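You operate a simulated robot arm through the tools that you are given. There is no shell and no other tool. Be economical: measure what you need, move in short steps, check, and stop when the job is done.

You run a simulated robot arm. Do the job below in one go: nothing can be reset, and whatever is moved stays where it is left.

JOB
Polish the tarnish off the silver coaster.
Fine: use the pad with polish from the teal tin, lay the lid on the wide sideboard top meanwhile, put the pad back and the lid on; leave the other coaster alone.
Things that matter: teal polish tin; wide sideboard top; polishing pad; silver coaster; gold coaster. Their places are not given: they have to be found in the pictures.

Only the result counts: the job must be done as asked and must still hold three seconds after the hand-in. Knocking over, shifting, dropping, spilling or breaking anything else fails it. A push-on lid holds only when it is set on centred and level and pressed home; a screw cap is set on level and turned clockwise until tight.

ROBOT AND FRAMES
A 7-joint arm with a two-finger parallel gripper, fixed in place. Base frame: the origin is at the foot of the arm, x ahead of it, y to its left, z up; the work surface is at about z = 70. Lengths are in cm, angles in degrees, forces in N, time in s.
With the tool pointing down near the work surface it reaches from about 28 to 68 cm from the base axis. Its first joint turns from -66.0 to 66.0 degrees. Payload 1.57 kg.
The TCP is the grasp point between the finger pads, 3 cm short of the fingertips. In the tool frame z runs along the fingers and y along their closing line. Largest opening 11 cm; finger width 2.4, thickness 1.2; the body of the gripper, 4.8 by 11.2 cm, starts 7.8 cm behind the TCP.
Orientation is told as [roll, pitch, yaw] about the base's x, y, z axes, in that order, counted from this pose: with the fingers straight down and closing along the base's y, the tool's x points along the base's -x, its y along +y and its z along -z.

CONTROLS
- The arm moves only by the tool play_rows. Its argument "steps" is a list of rows, each a list of 7 numbers: the shift along the tool's x, y, z in cm, then the turn, a rotation vector about the tool's x, y, z in rad, then the opening, from 0 (shut) to 1 (fully open). In form: [[dx, dy, dz, rx, ry, rz, jaw], ...]. A call has 1 to 10 rows; each row shifts and turns the commanded pose from where the row before left it, along the tool's axes as they then stand. A row lasts 0.2 s, in which the tool goes at most 5 cm and 8.6 degrees; a call with a longer step from one row to the next is refused whole, and so is a gripper value outside its range. A pose out of reach is approached as far as the arm can. The call stops where the force on the tool passes 40 N (or 10 N more than at its start, if that is more) or the arm is blocked; 0.2 s more then pass. The fingers move at their own pace (about 10.8 cm/s each) and stop on an object; they squeeze with about 29 N. The grip force told is the motor's: it shows also when the fingers shut on nothing. Time passes only in rows, and 0.2 s behind the last, so rows that do not move let the fingers close. It gives the time, the measured TCP pose, the force on the tool (base axes), the opening and the grip force at its end, in the units of the frame above (readings bear some noise), and new pictures: "pictures" is both (left out), scene, wrist or none.
- Cameras (640 x 400 px; columns grow to the right, rows downward): "scene" is fixed at [15.79, -39.2, 139.06]; the picture's right is [0.82, -0.58, 0.00], its down [-0.39, -0.55, -0.74] and it looks along [0.43, 0.60, -0.68] (base axes); focal length 374 px, centre (320, 200). "wrist" rides on the gripper at [-3.6, 0, -8] in the tool frame; the picture's right is [0.00, -1.00, 0.00], its down [0.97, 0.00, -0.24] and it looks along [0.24, 0.00, 0.97] (tool axes); focal length 218 px, centre (320, 200).
- pixel_to_xyz(camera, pixels): there is no depth. For up to 12 entries [column, row, z] of the newest picture of that camera ("zoom" is the newest enlarged one), the place [x, y] in the base frame at which the ray of that pixel passes the height z, good to about 0.2 cm. The clock stands still meanwhile.
- inspect(camera, box): a new picture of the part [left, top, right, bottom] of that camera's present view, enlarged. The clock stands still meanwhile.
- job_done(): hands the job in; it is judged then, once.

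Keep the steps short. Do not move on a guess: measure, check each grasp and each placing, and mend mistakes. In all there are 80 turns and 150 pictures (those below and enlarged ones count). Leave the gripper open and the arm clear of the work at the hand-in unless told otherwise, and finish with a single line.

The tools are called as name(argument=value, ...) on one line, values as JSON. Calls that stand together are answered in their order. play_rows: Moves the arm, as the interface text tells. Its arguments: {"type":"object","properties":{"steps":{"type":"array"},"pictures":{"type":"string","enum":["both","scene","wrist","none"]}},"required":["steps"]} The other tools are called the same way: pixel_to_xyz (camera, pixels) gives the place at which the rays of pixels pass given heights; inspect (camera, box) takes an enlarged picture of a part of a camera's view; job_done () hands the job in.

At the start:

```text
time: 0.0
tool_pos: [42.42, 3.92, 100.98]
tool_rot: [0.1, 0.0, -0.1]
wrist_force: [-0.4, -0.3, -0.3]
gripper_width: 10.98
finger_force: 0.1
```

scene: 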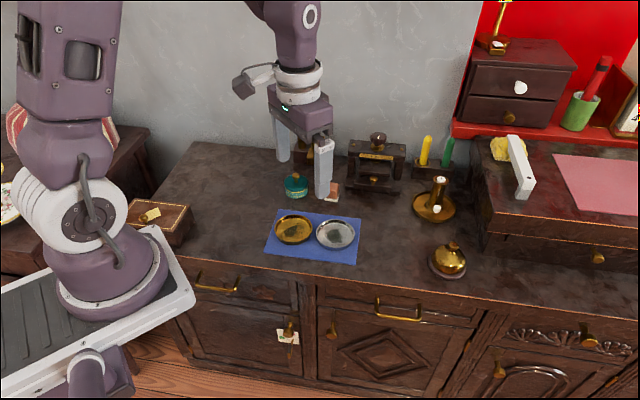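
wrist: 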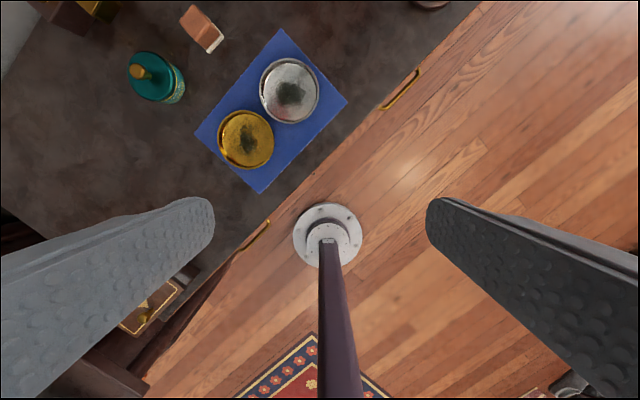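

I see the teal tin near (296,186), a brown-and-white pad near (332,190), and the two coasters on a blue mat. I'll enlarge both views.

inspect(camera="scene", box=[240, 130, 400, 270])

inspect(camera="wrist", box=[100, 0, 360, 200])

pixel_to_xyz(camera="wrist", pixels=[[158, 78, 70], [140, 72, 75], [203, 28, 72], [290, 90, 71], [246, 139, 71], [283, 30, 70], [346, 102, 70], [260, 192, 70], [196, 132, 70]])

pixel_to_xyz(camera="scene", pixels=[[296, 190, 72], [296, 176, 76], [332, 190, 72], [336, 234, 71], [294, 230, 71], [295, 196, 70]])

```text
2.86 times, centred on (320, 200) of scene
```

zoom: 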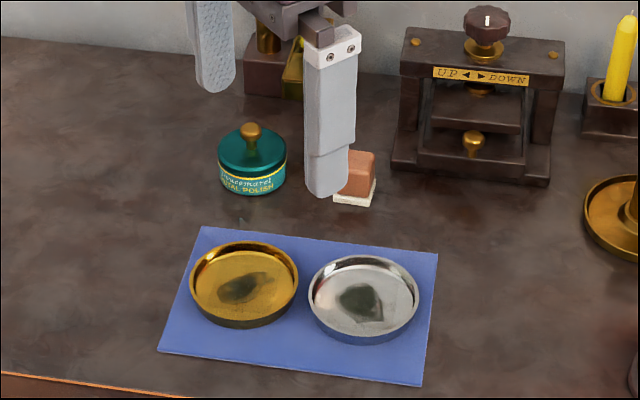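

```text
2.00 times, centred on (230, 100) of wrist
```

zoom: 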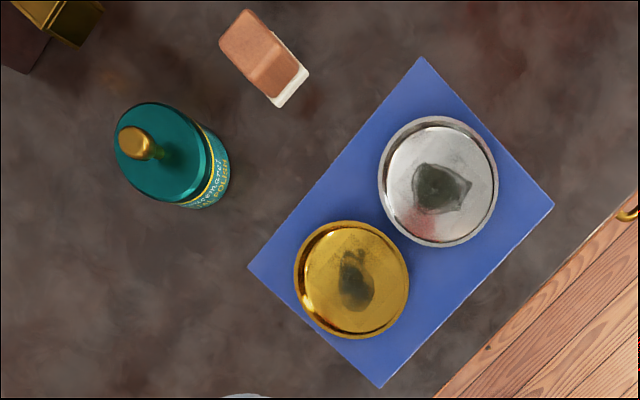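

```text
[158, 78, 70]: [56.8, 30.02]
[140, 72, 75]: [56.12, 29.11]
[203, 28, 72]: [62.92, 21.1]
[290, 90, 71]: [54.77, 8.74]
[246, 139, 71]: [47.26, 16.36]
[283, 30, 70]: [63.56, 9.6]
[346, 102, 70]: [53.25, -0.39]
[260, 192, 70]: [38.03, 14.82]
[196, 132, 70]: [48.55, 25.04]
```

```text
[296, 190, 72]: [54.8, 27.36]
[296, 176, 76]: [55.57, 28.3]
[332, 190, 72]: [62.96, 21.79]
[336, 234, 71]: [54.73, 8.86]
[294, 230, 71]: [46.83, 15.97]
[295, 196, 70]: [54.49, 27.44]
```

Both cameras agree: tin about (55.5,28), pad about (63,21), silver coaster about (54.8,8.8), gold about (47,16). Next I move high above the tin and pad for a closer view.

play_rows(steps=[[-2.2, 3.5, 1, 0, 0, 0, 1], [-2.2, 3.5, 1, 0, 0, 0, 1], [-2.2, 3.5, 1, 0, 0, 0, 1], [-2.2, 3.5, 1, 0, 0, 0, 1], [-2.2, 3.5, 1, 0, 0, 0, 1], [-2.0, 2.5, 1, 0, 0, 0, 1], [0, 0, 0, 0, 0, 0, 1]])

```text
time: 1.6
tool_pos: [55.61, 23.8, 94.84]
tool_rot: [0.2, -0.1, 0.0]
wrist_force: [0.1, -0.1, 1.0]
gripper_width: 10.99
finger_force: 0.1
```

scene: 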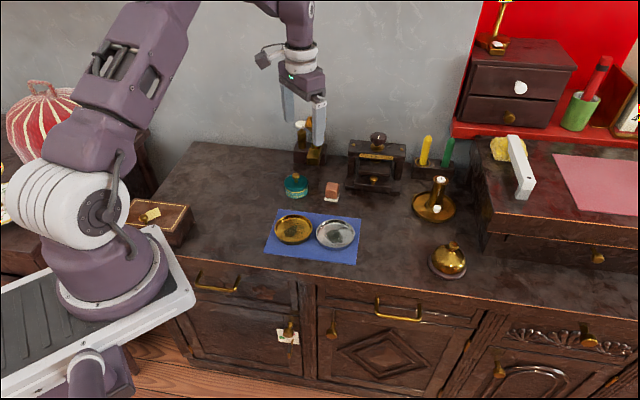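
wrist: 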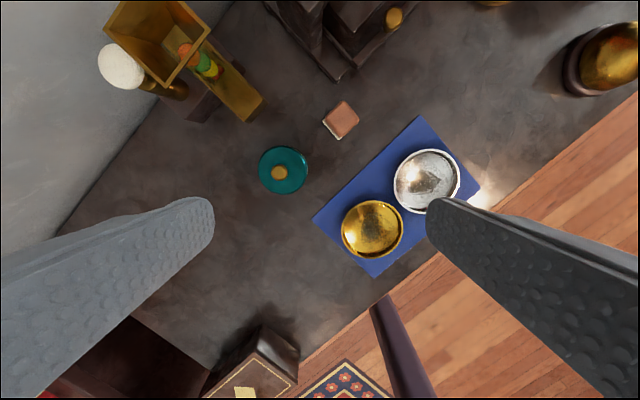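

inspect(camera="wrist", box=[240, 80, 400, 200])

inspect(camera="scene", box=[270, 160, 350, 210])

```text
3.33 times, centred on (320, 140) of wrist
```

zoom: 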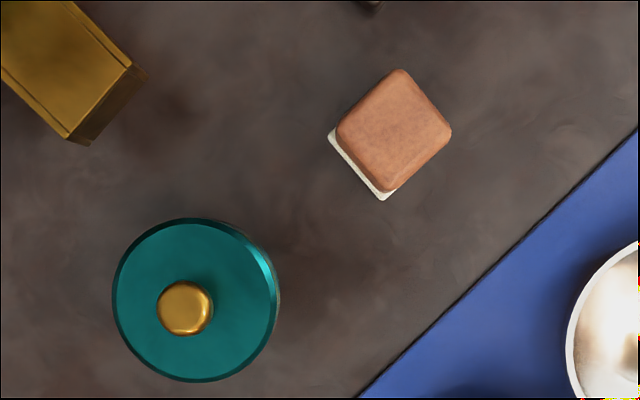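

```text
8.00 times, centred on (310, 185) of scene
```

zoom: 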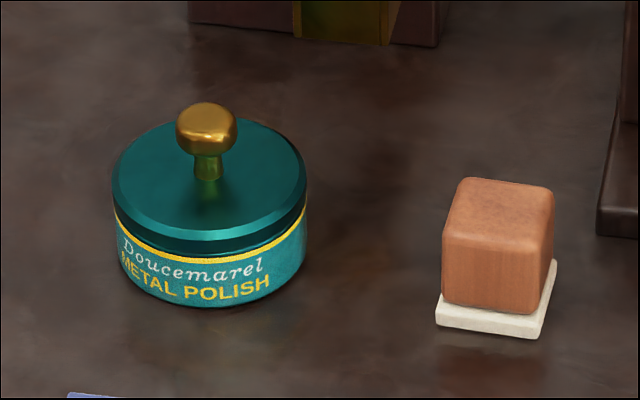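

Now I triangulate heights for the lid, knob and pad using both cameras.

pixel_to_xyz(camera="zoom", pixels=[[207, 120, 74], [207, 120, 75], [207, 120, 76], [209, 185, 73], [209, 185, 74], [498, 200, 73], [498, 200, 74], [498, 200, 75], [487, 320, 70], [437, 326, 70], [530, 338, 70], [556, 263, 70.5]])

pixel_to_xyz(camera="wrist", pixels=[[279.5, 172.4, 74], [279.5, 172.4, 75], [279.5, 172.4, 76], [283, 170, 73], [283, 170, 74], [342, 119, 73], [342, 119, 74], [342, 119, 75], [323, 119.5, 70.5], [338.6, 139.8, 70.5], [344, 100.5, 74], [359.3, 120, 74]])

```text
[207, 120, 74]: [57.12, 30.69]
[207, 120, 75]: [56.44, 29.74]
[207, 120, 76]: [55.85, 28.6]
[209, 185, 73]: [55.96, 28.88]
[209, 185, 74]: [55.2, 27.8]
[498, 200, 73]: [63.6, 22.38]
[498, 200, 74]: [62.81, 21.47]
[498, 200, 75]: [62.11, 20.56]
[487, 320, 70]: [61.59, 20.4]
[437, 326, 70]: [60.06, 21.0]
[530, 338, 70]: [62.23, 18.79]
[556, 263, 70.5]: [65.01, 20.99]
```

```text
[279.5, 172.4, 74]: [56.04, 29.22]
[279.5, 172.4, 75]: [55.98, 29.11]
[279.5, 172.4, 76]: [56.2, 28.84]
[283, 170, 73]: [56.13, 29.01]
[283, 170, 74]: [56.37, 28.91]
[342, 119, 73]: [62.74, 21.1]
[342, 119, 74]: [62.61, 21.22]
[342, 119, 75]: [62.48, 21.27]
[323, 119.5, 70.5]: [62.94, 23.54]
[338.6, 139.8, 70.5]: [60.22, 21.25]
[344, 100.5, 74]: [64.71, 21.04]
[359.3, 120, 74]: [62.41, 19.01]
```

The lid's knob top is at about (56.1,28.9,75.7) and the lid's top face at about z 73. The pad is centred at (62.6,21.2), turned about 43°, with its top at about z 74.2. Next I go above the knob with the jaws partly open and check the centring.

play_rows(steps=[[-0.2, 2.5, 4, 0, 0, 0, 0.45], [-0.3, 2.6, 4, 0, 0, 0, 0.45], [0, 0, 4, 0, 0, 0, 0.45], [0, 0, 0, 0, 0, 0, 0.45]])

pixel_to_xyz(camera="scene", pixels=[[245, 195, 70], [240, 210, 70], [230, 200, 70], [190, 145, 70], [260, 200, 70]])

```text
time: 2.6
tool_pos: [56.22, 29.21, 82.74]
tool_rot: [-0.1, 0.0, 0.1]
wrist_force: [-0.3, 0.1, 0.6]
gripper_width: 4.95
finger_force: 0.0
```

scene: 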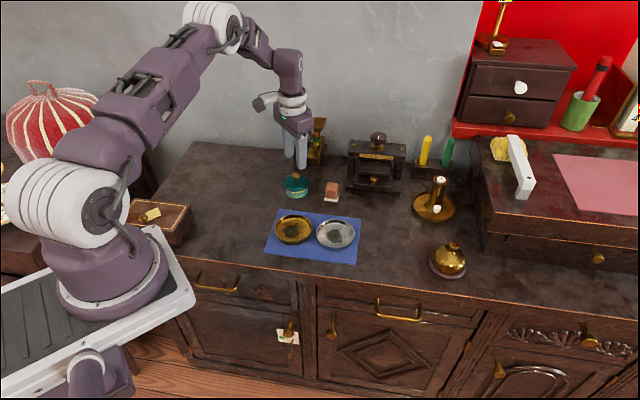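
wrist: 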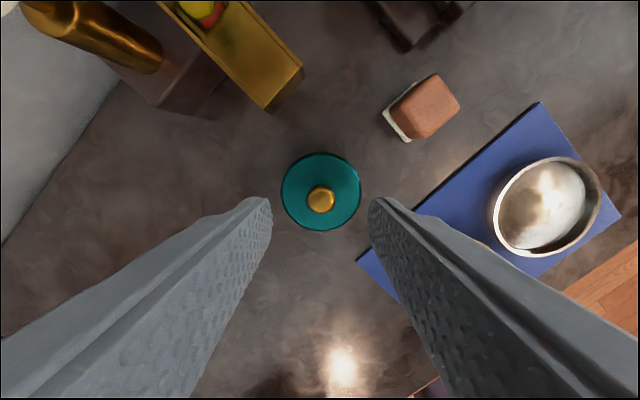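

```text
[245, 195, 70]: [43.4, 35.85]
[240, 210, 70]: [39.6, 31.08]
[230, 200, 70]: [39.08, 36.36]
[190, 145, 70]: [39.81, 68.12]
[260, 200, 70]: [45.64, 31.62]
```

pixel_to_xyz(camera="wrist", pixels=[[321, 200, 75.5], [321, 191, 73], [282, 191, 72.8], [361, 191, 72.8], [321, 152, 72.8], [321, 230, 72.8], [422, 105, 74.2], [395, 125, 70.5]])

inspect(camera="wrist", box=[240, 60, 480, 240])

```text
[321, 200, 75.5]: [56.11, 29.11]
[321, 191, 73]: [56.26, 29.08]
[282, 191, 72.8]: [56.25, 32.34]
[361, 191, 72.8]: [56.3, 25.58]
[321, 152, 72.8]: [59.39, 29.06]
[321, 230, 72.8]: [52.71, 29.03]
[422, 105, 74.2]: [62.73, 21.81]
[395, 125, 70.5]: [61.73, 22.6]
```

```text
2.22 times, centred on (360, 150) of wrist
```

zoom: 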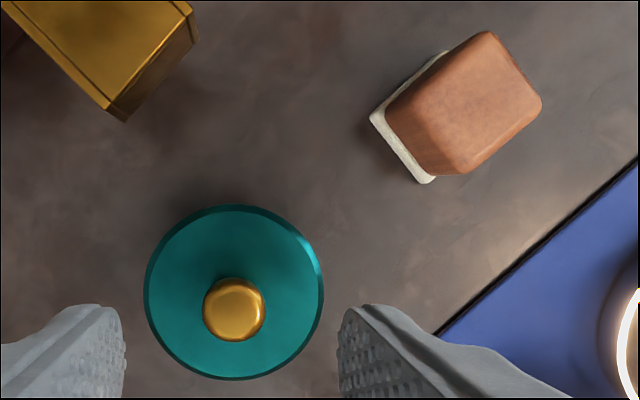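

The knob is at about (56.15,29.05), almost directly under the TCP. I descend so the tips stop just above the lid top, then close.

play_rows(steps=[[0.05, -0.13, 2.5, 0, 0, 0, 0.45], [0, 0, 2.5, 0, 0, 0, 0.45], [0, 0, 1.2, 0, 0, 0, 0.45], [0, 0, 0, 0, 0, 0, 0.45], [0, 0, 0, 0, 0, 0, 0], [0, 0, 0, 0, 0, 0, 0], [0, 0, 0, 0, 0, 0, 0]])

inspect(camera="scene", box=[256, 140, 352, 200])

```text
time: 4.2
tool_pos: [56.2, 28.85, 76.77]
tool_rot: [0.0, -0.1, 0.0]
wrist_force: [0.8, 0.8, 0.7]
gripper_width: 1.88
finger_force: 28.7
```

scene: 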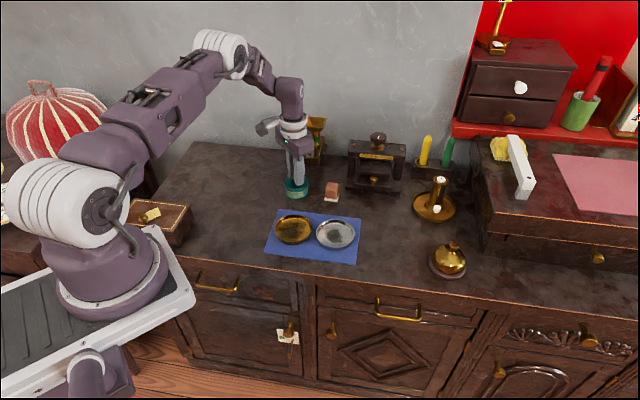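
wrist: 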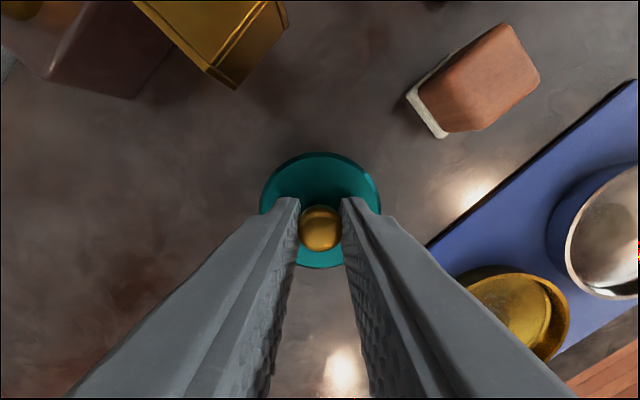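

```text
6.67 times, centred on (304, 170) of scene
```

zoom: 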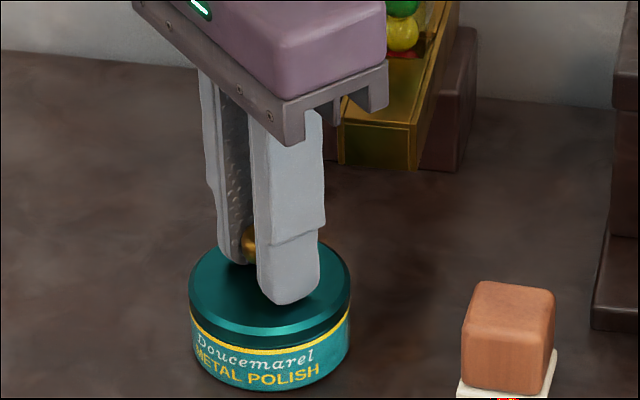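

The knob is gripped (1.88 cm, centred). I lift slowly and straight up to pull the lid off.

play_rows(steps=[[0, 0, -0.5, 0, 0, 0, 0], [0, 0, -0.5, 0, 0, 0, 0], [0, 0, -1, 0, 0, 0, 0], [0, 0, -1, 0, 0, 0, 0], [0, 0, -1, 0, 0, 0, 0], [0, 0, 0, 0, 0, 0, 0]])

inspect(camera="scene", box=[256, 140, 352, 200])

```text
time: 5.6
tool_pos: [55.98, 29.02, 80.85]
tool_rot: [0.0, 0.0, -0.1]
wrist_force: [-0.2, -0.7, -0.5]
gripper_width: 1.91
finger_force: 29.5
```

scene: 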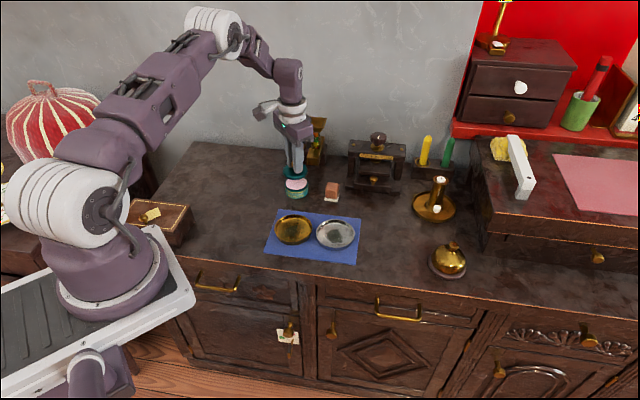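
wrist: 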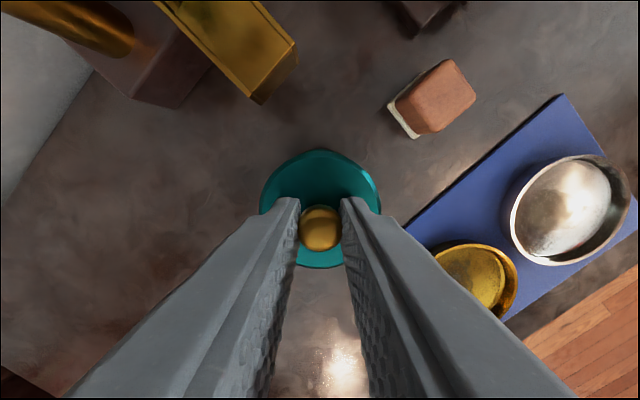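

```text
6.67 times, centred on (304, 170) of scene
```

zoom: 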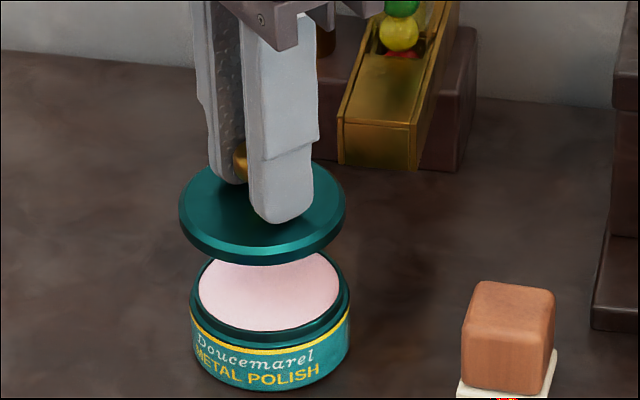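

The lid came off cleanly and the polish is visible as a pink surface. I carry the lid to a clear spot on the sideboard top at about (45.5,33) and lower it to just above the surface.

play_rows(steps=[[2.5, 1, -0.5, 0, 0, 0, 0], [3, 1, 0, 0, 0, 0, 0], [3, 1, 0, 0, 0, 0, 0], [2, 1, 0, 0, 0, 0, 0], [0, 0, 2.5, 0, 0, 0, 0], [0, 0, 2.2, 0, 0, 0, 0], [0, 0, 1.0, 0, 0, 0, 0], [0, 0, 0, 0, 0, 0, 0]])

inspect(camera="scene", box=[214, 155, 310, 215])

```text
time: 7.4
tool_pos: [45.54, 32.87, 75.61]
tool_rot: [0.1, 0.0, 0.0]
wrist_force: [-0.1, -0.4, -1.3]
gripper_width: 1.91
finger_force: 29.1
```

scene: 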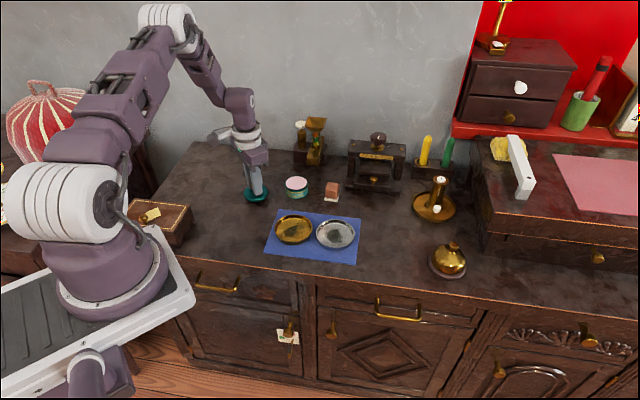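
wrist: 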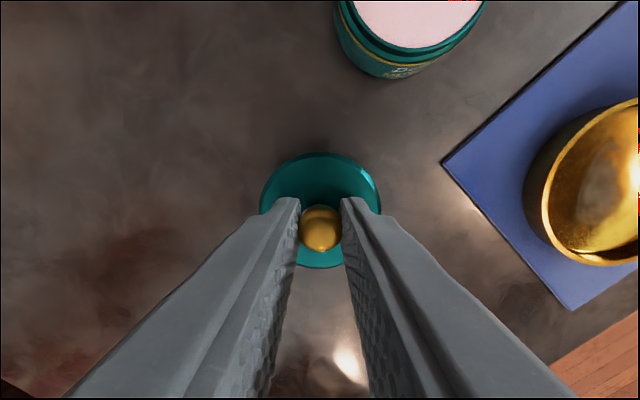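

```text
6.67 times, centred on (262, 185) of scene
```

zoom: 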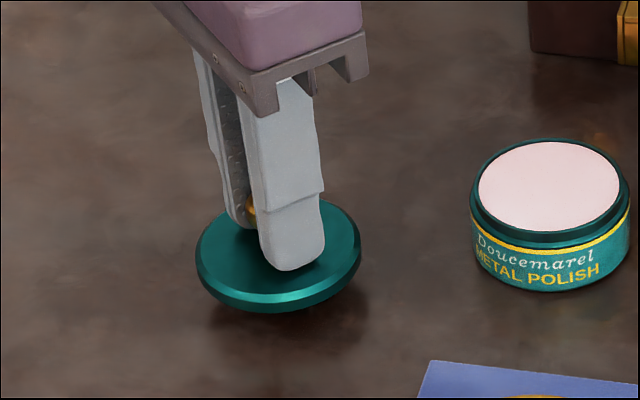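

The lid hovers just above the surface. I lower it in small steps and watch the force.

play_rows(steps=[[0, 0, 0.25, 0, 0, 0, 0], [0, 0, 0.25, 0, 0, 0, 0], [0, 0, 0.2, 0, 0, 0, 0], [0, 0, 0, 0, 0, 0, 0]], pictures="none")

inspect(camera="scene", box=[214, 155, 310, 215])

```text
time: 8.4
tool_pos: [45.45, 32.81, 74.93]
tool_rot: [0.0, 0.0, 0.0]
wrist_force: [-0.4, -0.8, 0.5]
gripper_width: 1.9
finger_force: 29.2
```

```text
6.67 times, centred on (262, 185) of scene
```

zoom: 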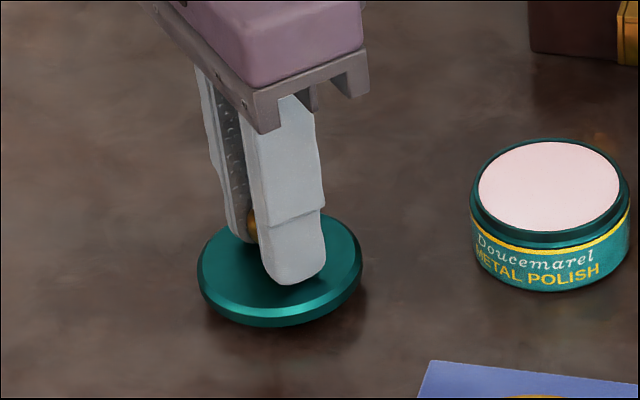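

play_rows(steps=[[0, 0, 0.15, 0, 0, 0, 0], [0, 0, 0.15, 0, 0, 0, 0], [0, 0, 0.1, 0, 0, 0, 0], [0, 0, 0, 0, 0, 0, 0]], pictures="none")

inspect(camera="scene", box=[214, 155, 310, 215])

```text
time: 9.4
tool_pos: [45.42, 32.87, 74.51]
tool_rot: [0.1, 0.0, 0.1]
wrist_force: [0.0, -0.5, -0.8]
gripper_width: 1.92
finger_force: 28.9
```

```text
6.67 times, centred on (262, 185) of scene
```

zoom: 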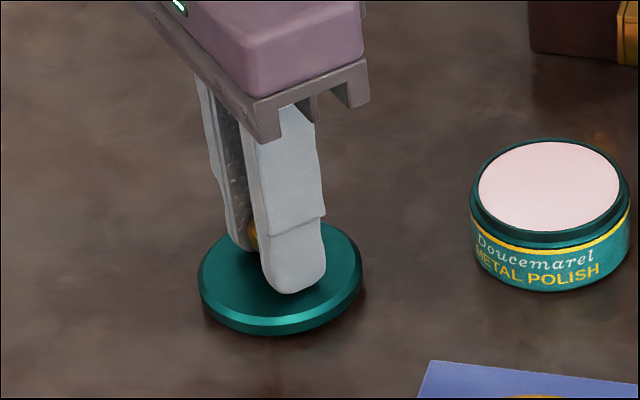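

play_rows(steps=[[0, 0, 0.1, 0, 0, 0, 0], [0, 0, 0.1, 0, 0, 0, 0], [0, 0, 0, 0, 0, 0, 0]], pictures="none")

```text
time: 10.2
tool_pos: [45.47, 32.85, 74.37]
tool_rot: [0.0, 0.0, 0.1]
wrist_force: [-1.2, -0.4, -0.6]
gripper_width: 1.89
finger_force: 29.3
```

play_rows(steps=[[0, 0, 0.1, 0, 0, 0, 0], [0, 0, 0.1, 0, 0, 0, 0], [0, 0, 0, 0, 0, 0, 0]], pictures="none")

```text
time: 11.0
tool_pos: [45.46, 32.85, 74.08]
tool_rot: [-0.1, 0.0, 0.0]
wrist_force: [0.1, 0.9, -0.3]
gripper_width: 1.89
finger_force: 29.2
```

inspect(camera="scene", box=[230, 170, 278, 200])

play_rows(steps=[[0, 0, 0.1, 0, 0, 0, 0], [0, 0, 0.1, 0, 0, 0, 0], [0, 0, 0, 0, 0, 0, 0]], pictures="none")

inspect(camera="scene", box=[230, 170, 278, 200])

```text
13.33 times, centred on (254, 185) of scene
```

zoom: 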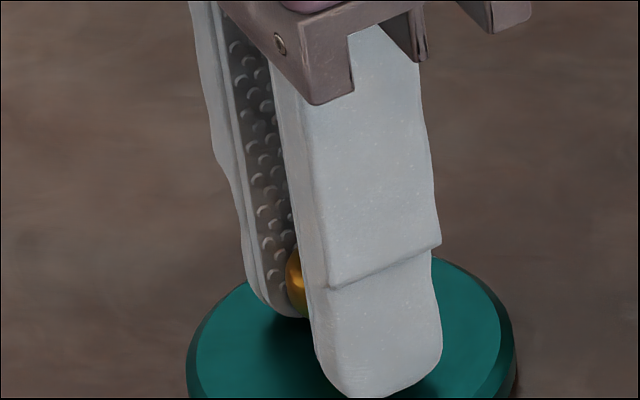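

```text
time: 11.8
tool_pos: [45.35, 32.75, 73.97]
tool_rot: [0.0, 0.0, -0.1]
wrist_force: [-0.2, 0.4, -0.6]
gripper_width: 1.88
finger_force: 28.7
```

```text
13.33 times, centred on (254, 185) of scene
```

zoom: 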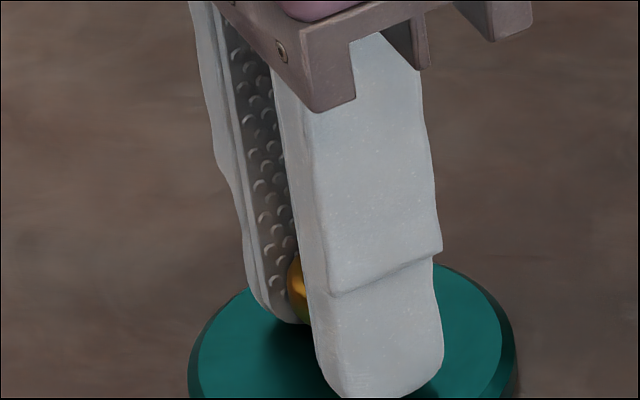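

Still no contact force. I keep lowering gently.

play_rows(steps=[[0, 0, 0.1, 0, 0, 0, 0], [0, 0, 0.1, 0, 0, 0, 0], [0, 0, 0, 0, 0, 0, 0]], pictures="none")

inspect(camera="scene", box=[230, 175, 278, 205])

```text
time: 12.6
tool_pos: [45.51, 32.87, 73.73]
tool_rot: [-0.1, 0.0, 0.0]
wrist_force: [0.4, -0.4, -0.4]
gripper_width: 1.88
finger_force: 29.1
```

```text
13.33 times, centred on (254, 190) of scene
```

zoom: 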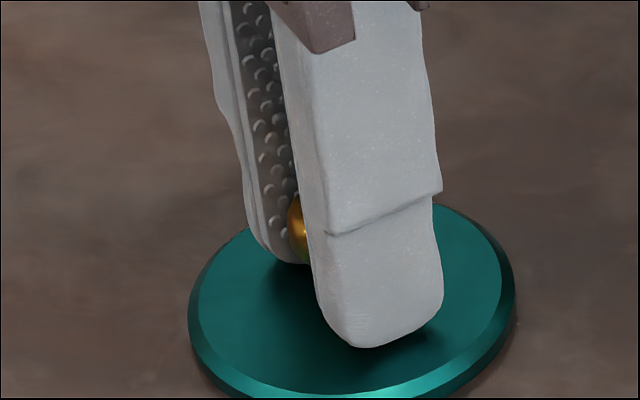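

play_rows(steps=[[0, 0, 0.1, 0, 0, 0, 0], [0, 0, 0.1, 0, 0, 0, 0], [0, 0, 0, 0, 0, 0, 0]], pictures="none")

inspect(camera="scene", box=[230, 180, 278, 210])

```text
time: 13.4
tool_pos: [45.37, 32.7, 73.43]
tool_rot: [0.0, 0.0, -0.1]
wrist_force: [0.4, 0.1, 0.2]
gripper_width: 1.9
finger_force: 28.9
```

```text
13.33 times, centred on (254, 195) of scene
```

zoom: 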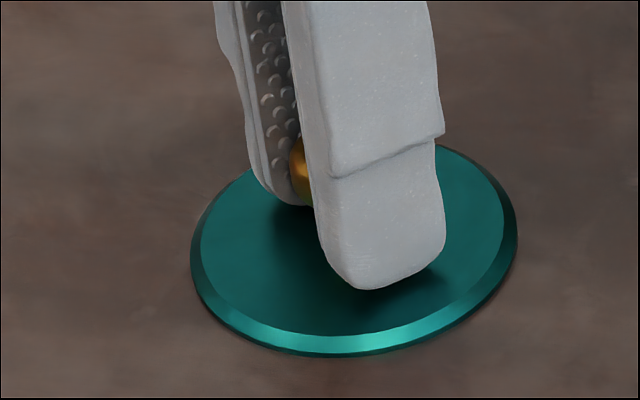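

play_rows(steps=[[0, 0, 0.1, 0, 0, 0, 0], [0, 0, 0.1, 0, 0, 0, 0], [0, 0, 0, 0, 0, 0, 0]], pictures="none")

inspect(camera="scene", box=[230, 180, 278, 210])

```text
time: 14.2
tool_pos: [45.42, 32.87, 73.37]
tool_rot: [0.0, 0.0, 0.0]
wrist_force: [-2.8, -7.4, 29.7]
gripper_width: 1.91
finger_force: 28.9
```

```text
13.33 times, centred on (254, 195) of scene
```

zoom: 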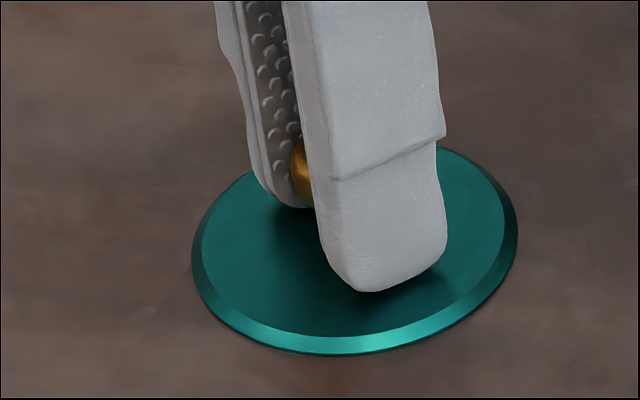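

The lid now rests on the surface (29.7 N, z 73.4). I ease off the pressure, open, and rise.

play_rows(steps=[[0, 0, -0.12, 0, 0, 0, 0], [0, 0, 0, 0, 0, 0, 0.4], [0, 0, 0, 0, 0, 0, 0.4], [0, 0, -1, 0, 0, 0, 0.4], [0, 0, -2, 0, 0, 0, 0.4], [0, 0, -3, 0, 0, 0, 0.4], [0, 0, -4, 0, 0, 0, 0.4], [0, 0, -2.5, 0, 0, 0, 0.4], [0, 0, 0, 0, 0, 0, 0.4]], pictures="wrist")

inspect(camera="scene", box=[226, 160, 322, 220])

```text
time: 16.2
tool_pos: [45.46, 32.76, 85.99]
tool_rot: [0.0, 0.0, 0.0]
wrist_force: [0.2, -0.4, -0.4]
gripper_width: 4.39
finger_force: 0.0
```

wrist: 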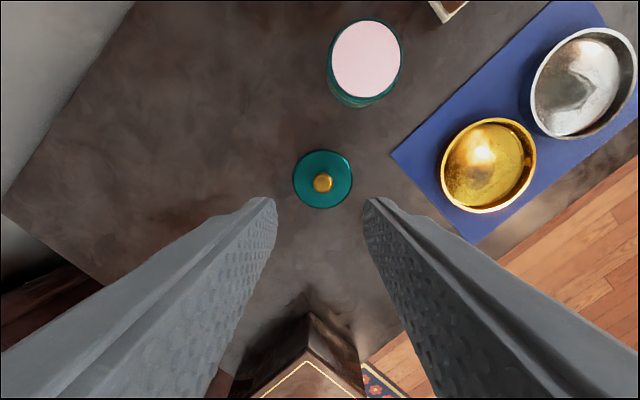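

```text
6.67 times, centred on (274, 190) of scene
```

zoom: 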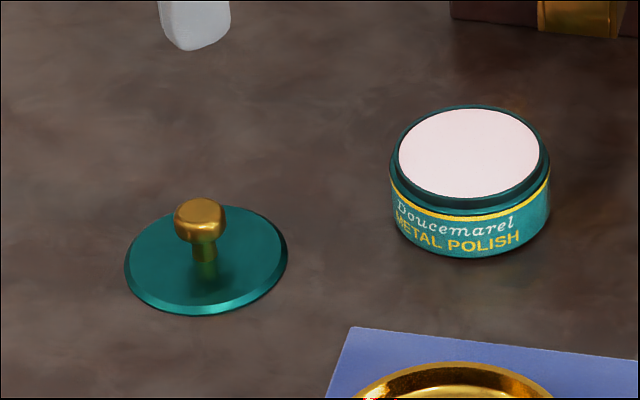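

The lid lies flat with its knob up. Next I move at height to above the pad.

play_rows(steps=[[-3.4, -2.3, 0, 0, 0, 0, 0.5], [-3.4, -2.3, 0, 0, 0, 0, 0.5], [-3.4, -2.3, 0, 0, 0, 0, 0.5], [-3.4, -2.3, 0, 0, 0, 0, 0.5], [-3.5, -2.4, 0, 0, 0, 0, 0.5], [0, 0, 0, 0, 0, 0, 0.5]], pictures="wrist")

inspect(camera="wrist", box=[220, 100, 420, 260])

```text
time: 17.6
tool_pos: [62.54, 21.22, 85.91]
tool_rot: [0.0, 0.0, 0.0]
wrist_force: [-0.2, -0.4, 0.0]
gripper_width: 5.52
finger_force: 0.0
```

wrist: 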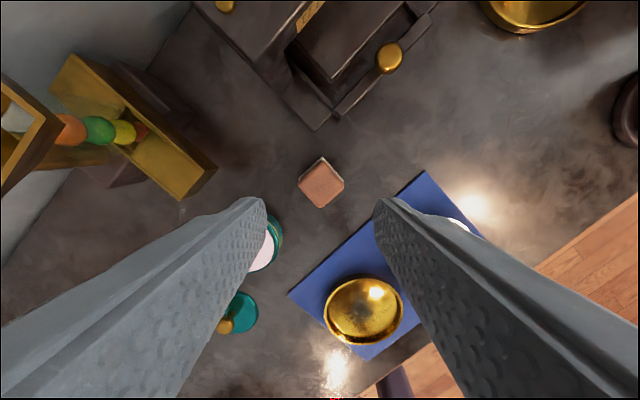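

```text
2.50 times, centred on (320, 180) of wrist
```

zoom: 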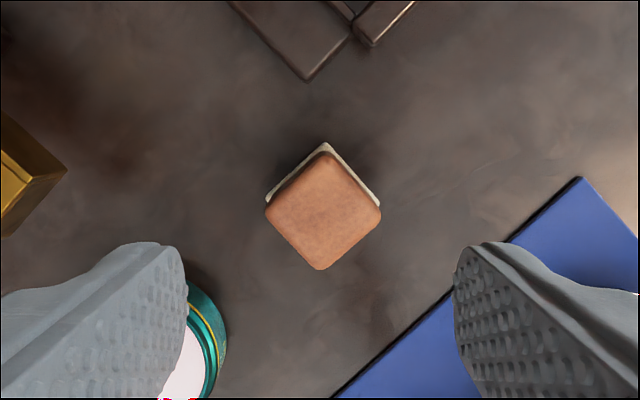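

pixel_to_xyz(camera="zoom", pixels=[[323, 211, 74], [267, 210, 74], [325, 152, 74], [380, 210, 74], [320, 270, 74], [265, 196, 70.5], [324, 142, 70.5], [380, 200, 70.5]])

```text
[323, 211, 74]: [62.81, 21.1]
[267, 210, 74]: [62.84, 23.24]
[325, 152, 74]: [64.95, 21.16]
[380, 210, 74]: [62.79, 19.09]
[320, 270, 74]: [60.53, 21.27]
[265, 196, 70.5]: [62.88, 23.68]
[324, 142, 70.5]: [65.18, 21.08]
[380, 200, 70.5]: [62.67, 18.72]
```

The pad centre is at (62.78,21.17), with edges turned about 44°. I yaw the gripper +44° over it and check.

play_rows(steps=[[-0.2, -0.04, 0, 0, 0, -0.128, 0.5], [0, 0, 0, 0, 0, -0.128, 0.5], [0, 0, 0, 0, 0, -0.128, 0.5], [0, 0, 0, 0, 0, -0.128, 0.5], [0, 0, 0, 0, 0, -0.128, 0.5], [0, 0, 0, 0, 0, -0.128, 0.5], [0, 0, 3, 0, 0, 0, 0.5], [0, 0, 0, 0, 0, 0, 0.5]], pictures="wrist")

inspect(camera="wrist", box=[240, 120, 400, 240])

```text
time: 19.4
tool_pos: [62.64, 21.31, 82.85]
tool_rot: [0.0, 0.0, 44.0]
wrist_force: [0.3, -0.3, 0.9]
gripper_width: 5.51
finger_force: 0.0
```

wrist: 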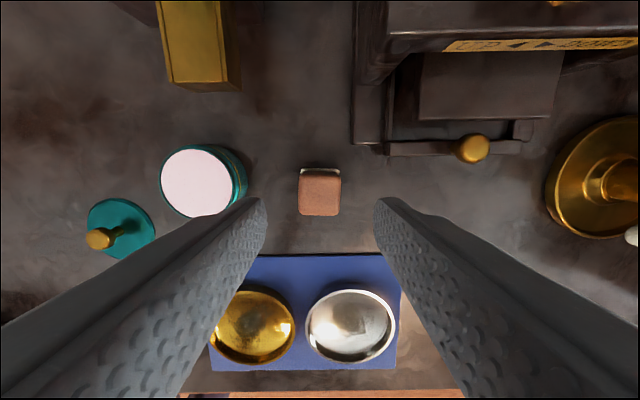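

```text
3.33 times, centred on (320, 180) of wrist
```

zoom: 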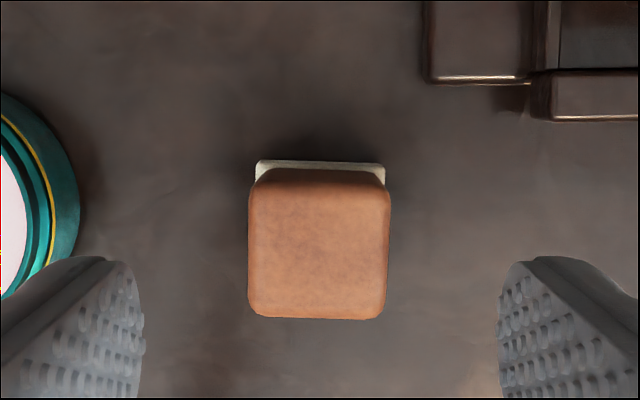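

The gripper is aligned square with the pad. I descend to TCP z of about 74.8, so the tips hold the handle above the white pad, and close.

play_rows(steps=[[0, 0, 2.5, 0, 0, 0, 0.5], [0, 0, 2.5, 0, 0, 0, 0.5], [0, 0, 2, 0, 0, 0, 0.5], [0, 0, 1, 0, 0, 0, 0.5], [0, 0, 0, 0, 0, 0, 0.5], [0, 0, 0, 0, 0, 0, 0], [0, 0, 0, 0, 0, 0, 0], [0, 0, 0, 0, 0, 0, 0]], pictures="none")

inspect(camera="scene", box=[292, 155, 372, 205])

```text
time: 21.2
tool_pos: [62.63, 21.28, 74.94]
tool_rot: [0.0, 0.0, 44.1]
wrist_force: [0.8, 0.3, 0.9]
gripper_width: 3.29
finger_force: 28.6
```

```text
8.00 times, centred on (332, 180) of scene
```

zoom: 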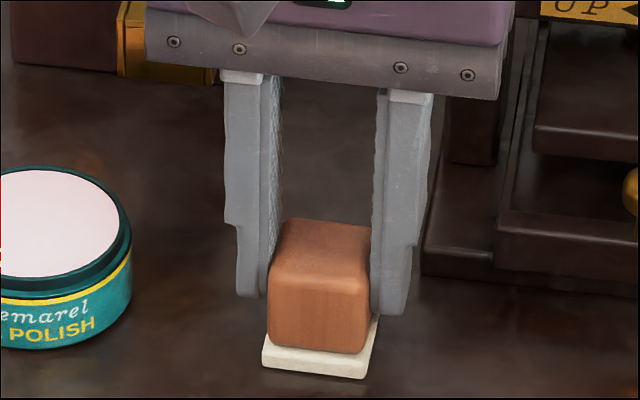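

The pad handle is gripped (3.29 cm) above the white base; its home pose is TCP (62.64,21.30,74.85), yaw 44. I lift it and carry it over the tin.

play_rows(steps=[[0, 0, -1, 0, 0, 0, 0], [0, 0, -3, 0, 0, 0, 0], [0, 0, -3, 0, 0, 0, 0], [-0.24, 3.36, 0, 0, 0, 0, 0], [-0.24, 3.36, 0, 0, 0, 0, 0], [-0.24, 3.36, 0, 0, 0, 0, 0], [0, 0, 0, 0, 0, 0, 0]])

inspect(camera="scene", box=[256, 145, 352, 205])

```text
time: 22.8
tool_pos: [56.26, 28.72, 81.78]
tool_rot: [-0.1, -0.1, 44.0]
wrist_force: [0.2, -0.8, -0.8]
gripper_width: 3.3
finger_force: 29.6
```

scene: 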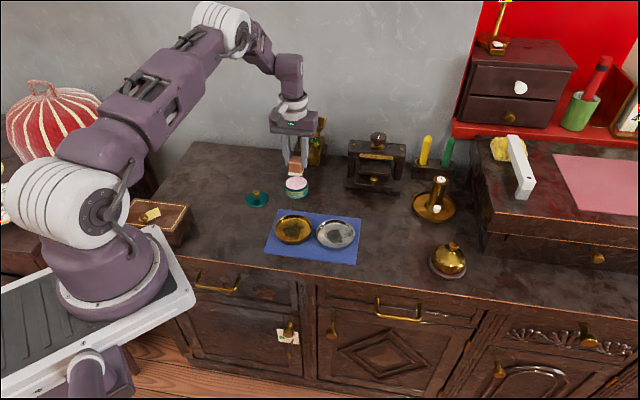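
wrist: 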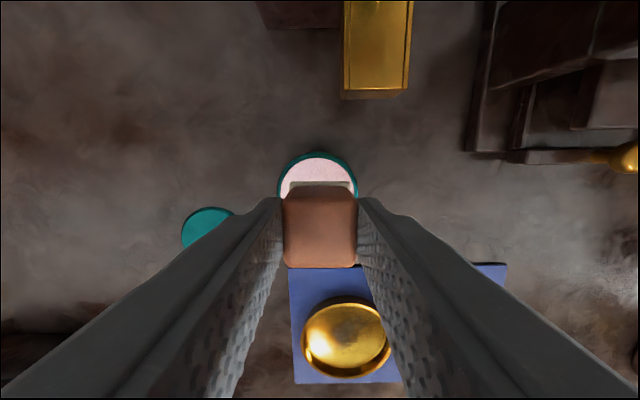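

```text
6.67 times, centred on (304, 175) of scene
```

zoom: 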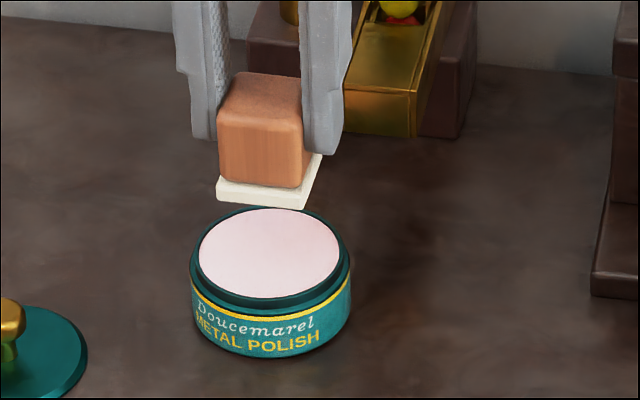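

The pad is centred over the open tin (opening spans columns 278–358). I lower it to near the polish surface.

play_rows(steps=[[0, 0.1, 1.5, 0, 0, 0, 0], [0, 0, 1.5, 0, 0, 0, 0], [0, 0, 0.5, 0, 0, 0, 0], [0, 0, 0, 0, 0, 0, 0]], pictures="none")

inspect(camera="scene", box=[256, 155, 336, 205])

```text
time: 23.8
tool_pos: [56.22, 29.07, 78.41]
tool_rot: [-0.1, -0.1, 43.9]
wrist_force: [0.3, 0.6, 0.1]
gripper_width: 3.28
finger_force: 29.6
```

```text
8.00 times, centred on (296, 180) of scene
```

zoom: 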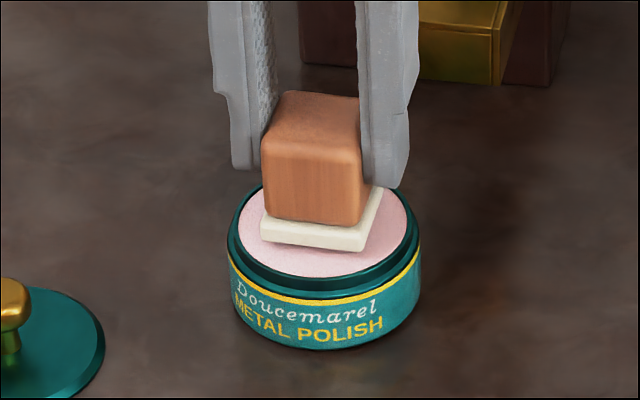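

play_rows(steps=[[0, 0, 0.15, 0, 0, 0, 0], [0, 0, 0.15, 0, 0, 0, 0], [0, 0, 0.15, 0, 0, 0, 0], [0, 0, 0, 0, 0, 0, 0]], pictures="none")

```text
time: 24.8
tool_pos: [56.15, 29.0, 77.99]
tool_rot: [0.0, 0.0, 44.0]
wrist_force: [0.2, 0.3, 0.9]
gripper_width: 3.29
finger_force: 29.1
```

play_rows(steps=[[0, 0, 0.1, 0, 0, 0, 0], [0, 0, 0.1, 0, 0, 0, 0], [0, 0, 0.1, 0, 0, 0, 0], [0, 0, 0, 0, 0, 0, 0]], pictures="none")

inspect(camera="scene", box=[272, 165, 320, 205])

```text
time: 25.8
tool_pos: [56.17, 28.98, 77.87]
tool_rot: [-0.1, -0.1, 44.0]
wrist_force: [1.5, -0.5, 24.1]
gripper_width: 3.3
finger_force: 28.9
```

```text
10.00 times, centred on (296, 185) of scene
```

zoom: 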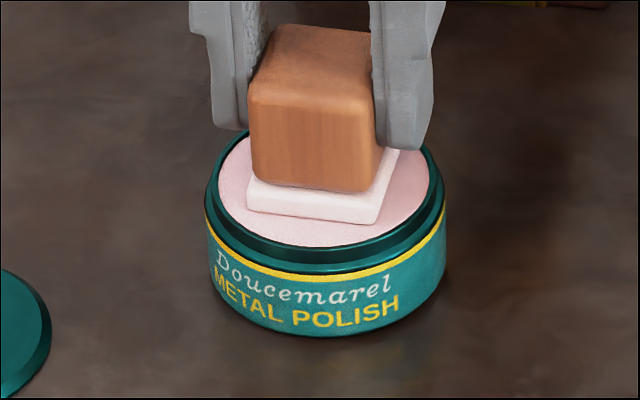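

The pad is pressed on the polish (24 N) and its edge is turning pinkish. I hold briefly, then lift straight up.

play_rows(steps=[[0, 0, 0, 0, 0, 0, 0], [0, 0, 0, 0, 0, 0, 0], [0, 0, -0.5, 0, 0, 0, 0], [0, 0, -1.5, 0, 0, 0, 0], [0, 0, -2.5, 0, 0, 0, 0], [0, 0, -2, 0, 0, 0, 0], [0, 0, 0, 0, 0, 0, 0]], pictures="wrist")

inspect(camera="scene", box=[256, 140, 352, 200])

inspect(camera="scene", box=[265, 205, 365, 265])

```text
time: 27.4
tool_pos: [56.18, 28.71, 84.21]
tool_rot: [0.0, 0.0, 43.9]
wrist_force: [-0.3, -0.3, -0.8]
gripper_width: 3.28
finger_force: 28.9
```

wrist: 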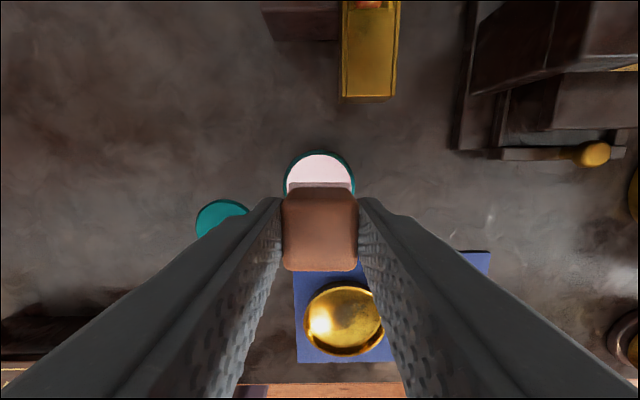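

```text
6.67 times, centred on (304, 170) of scene
```

zoom: 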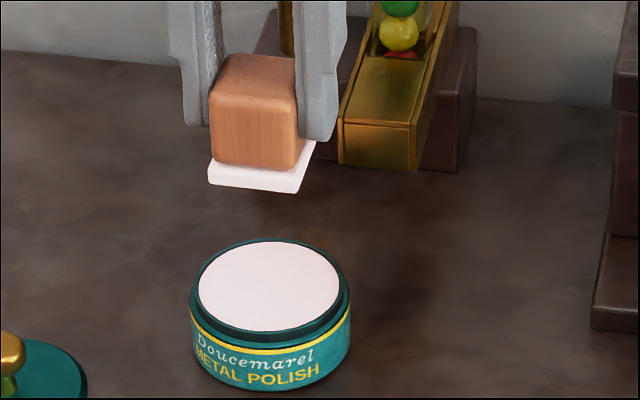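

```text
6.40 times, centred on (315, 235) of scene
```

zoom: 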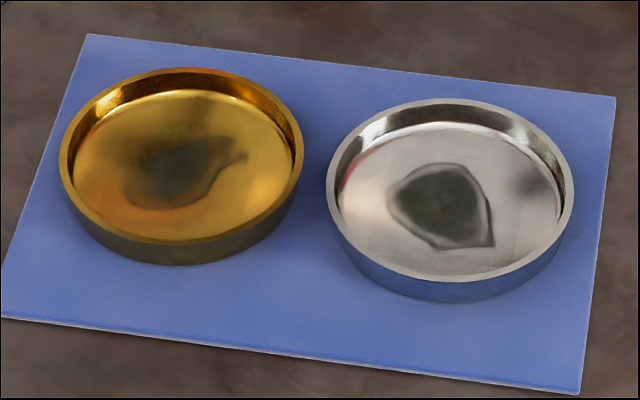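

The pad's white base is now coated. I measure the silver coaster's rim, floor and tarnish.

pixel_to_xyz(camera="zoom", pixels=[[327, 185, 71.5], [574, 195, 71.5], [452, 100, 71.5], [440, 283, 71.5], [387, 200, 70.6], [495, 242, 70.6], [447, 163, 70.6], [437, 250, 70.6], [443, 208, 70.6], [330, 215, 70.2], [568, 225, 70.2], [445, 303, 70.2]])

```text
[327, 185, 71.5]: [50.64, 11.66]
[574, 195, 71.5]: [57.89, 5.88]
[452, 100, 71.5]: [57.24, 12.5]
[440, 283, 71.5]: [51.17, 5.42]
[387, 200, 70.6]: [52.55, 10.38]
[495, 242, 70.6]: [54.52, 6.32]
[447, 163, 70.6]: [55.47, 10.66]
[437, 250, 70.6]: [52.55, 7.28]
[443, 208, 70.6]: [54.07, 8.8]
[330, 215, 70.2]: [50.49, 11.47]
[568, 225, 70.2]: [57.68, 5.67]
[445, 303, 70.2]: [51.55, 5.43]
```

The silver coaster is centred at about (54.25,8.9), outer radius 4.6; the tarnish is centred at about (53.9,8.6), radius about 2.2. I carry the pad above it.

play_rows(steps=[[3.11, -2.61, 0, 0, 0, 0, 0], [3.11, -2.61, 0, 0, 0, 0, 0], [3.11, -2.61, 0, 0, 0, 0, 0], [3.11, -2.61, 0, 0, 0, 0, 0], [3.11, -2.61, 0, 0, 0, 0, 0], [0, 0, 3, 0, 0, 0, 0], [0, 0, 3, 0, 0, 0, 0], [0, 0, 0, 0, 0, 0, 0]])

inspect(camera="scene", box=[290, 195, 386, 255])

```text
time: 29.2
tool_pos: [54.03, 8.86, 78.15]
tool_rot: [0.0, 0.0, 44.0]
wrist_force: [-0.8, -0.6, 0.1]
gripper_width: 3.29
finger_force: 28.8
```

scene: 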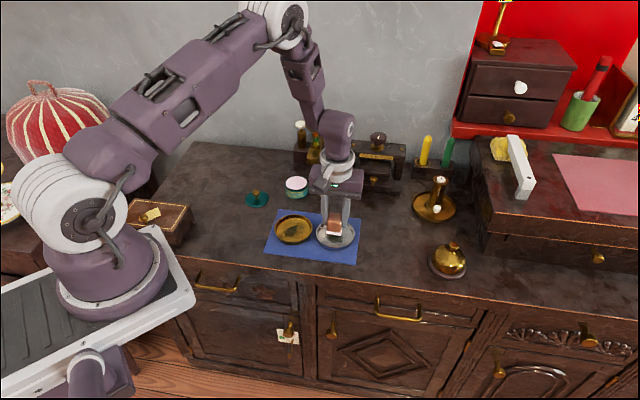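
wrist: 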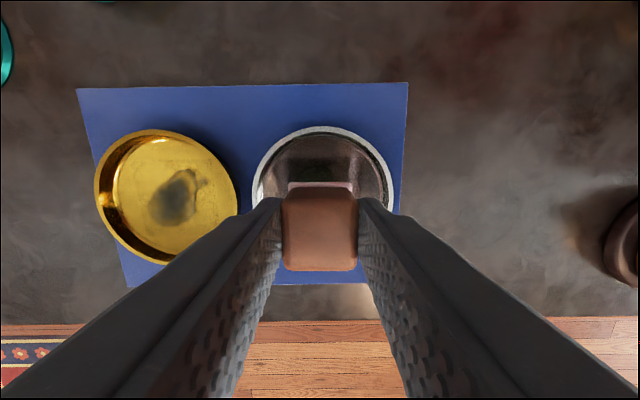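

```text
6.67 times, centred on (338, 225) of scene
```

zoom: 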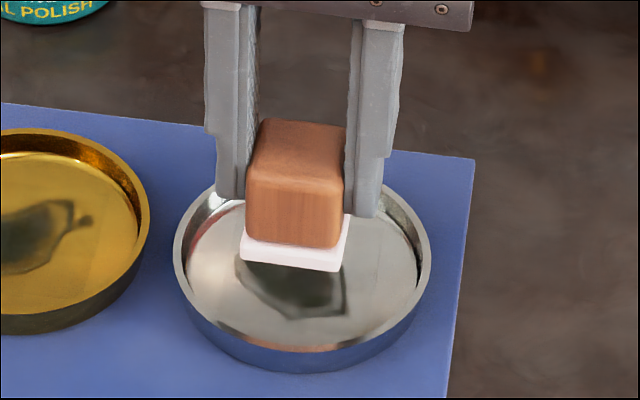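

The pad is over the tarnish, with its white edge near (335,234) in the scene. I lower carefully towards the coaster floor.

play_rows(steps=[[0.1, -0.15, 1.0, 0, 0, 0, 0], [0, 0, 1.0, 0, 0, 0, 0], [0, 0, 0.2, 0, 0, 0, 0], [0, 0, 0.1, 0, 0, 0, 0], [0, 0, 0, 0, 0, 0, 0]], pictures="none")

inspect(camera="scene", box=[296, 205, 376, 255])

```text
time: 30.4
tool_pos: [53.95, 8.66, 75.97]
tool_rot: [0.0, 0.1, 44.1]
wrist_force: [0.3, 0.5, -0.1]
gripper_width: 3.27
finger_force: 29.1
```

```text
8.00 times, centred on (336, 230) of scene
```

zoom: 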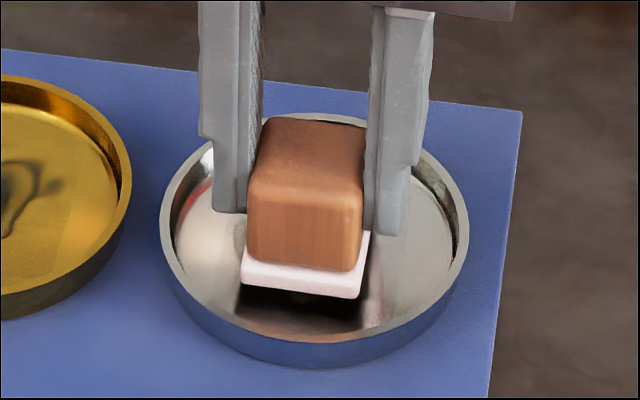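

play_rows(steps=[[0, 0, 0.1, 0, 0, 0, 0], [0, 0, 0.1, 0, 0, 0, 0], [0, 0, 0.1, 0, 0, 0, 0], [0, 0, 0, 0, 0, 0, 0]], pictures="none")

```text
time: 31.4
tool_pos: [54.08, 8.53, 75.56]
tool_rot: [0.0, 0.1, 44.0]
wrist_force: [-1.1, -0.8, 4.6]
gripper_width: 3.26
finger_force: 28.9
```

There is light contact (4.6 N). I add a little pressure and make a first short stroke to see whether the coaster stays put.

play_rows(steps=[[0, 0, 0.02, 0, 0, 0, 0], [0.4, 0, 0, 0, 0, 0, 0], [0.4, 0, 0, 0, 0, 0, 0], [-0.4, 0, 0, 0, 0, 0, 0], [-0.4, 0, 0, 0, 0, 0, 0], [-0.4, 0, 0, 0, 0, 0, 0], [-0.4, 0, 0, 0, 0, 0, 0], [0.4, 0, 0, 0, 0, 0, 0], [0.4, 0, 0, 0, 0, 0, 0]], pictures="none")

inspect(camera="scene", box=[265, 205, 365, 265])

```text
time: 33.4
tool_pos: [54.07, 8.69, 75.65]
tool_rot: [0.1, 0.0, 43.9]
wrist_force: [-0.2, 0.2, -0.4]
gripper_width: 3.31
finger_force: 28.8
```

```text
6.40 times, centred on (315, 235) of scene
```

zoom: 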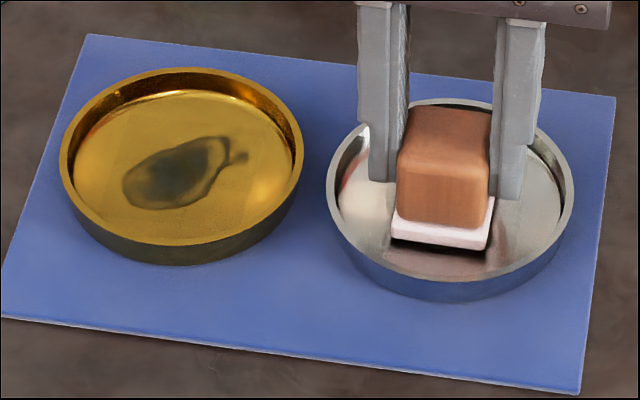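

The coaster has not moved, but contact was lost (force about 0). I press slightly more and check.

play_rows(steps=[[0, 0, 0.05, 0, 0, 0, 0], [0, 0, 0, 0, 0, 0, 0]], pictures="none")

```text
time: 34.0
tool_pos: [54.11, 8.69, 75.54]
tool_rot: [0.0, 0.0, 44.0]
wrist_force: [-1.0, 0.2, 0.2]
gripper_width: 3.31
finger_force: 28.9
```

play_rows(steps=[[0, 0, 0.05, 0, 0, 0, 0], [0, 0, 0, 0, 0, 0, 0]], pictures="none")

```text
time: 34.6
tool_pos: [54.13, 8.77, 75.47]
tool_rot: [0.0, -0.1, 44.0]
wrist_force: [-3.2, -1.0, 20.0]
gripper_width: 3.29
finger_force: 29.0
```

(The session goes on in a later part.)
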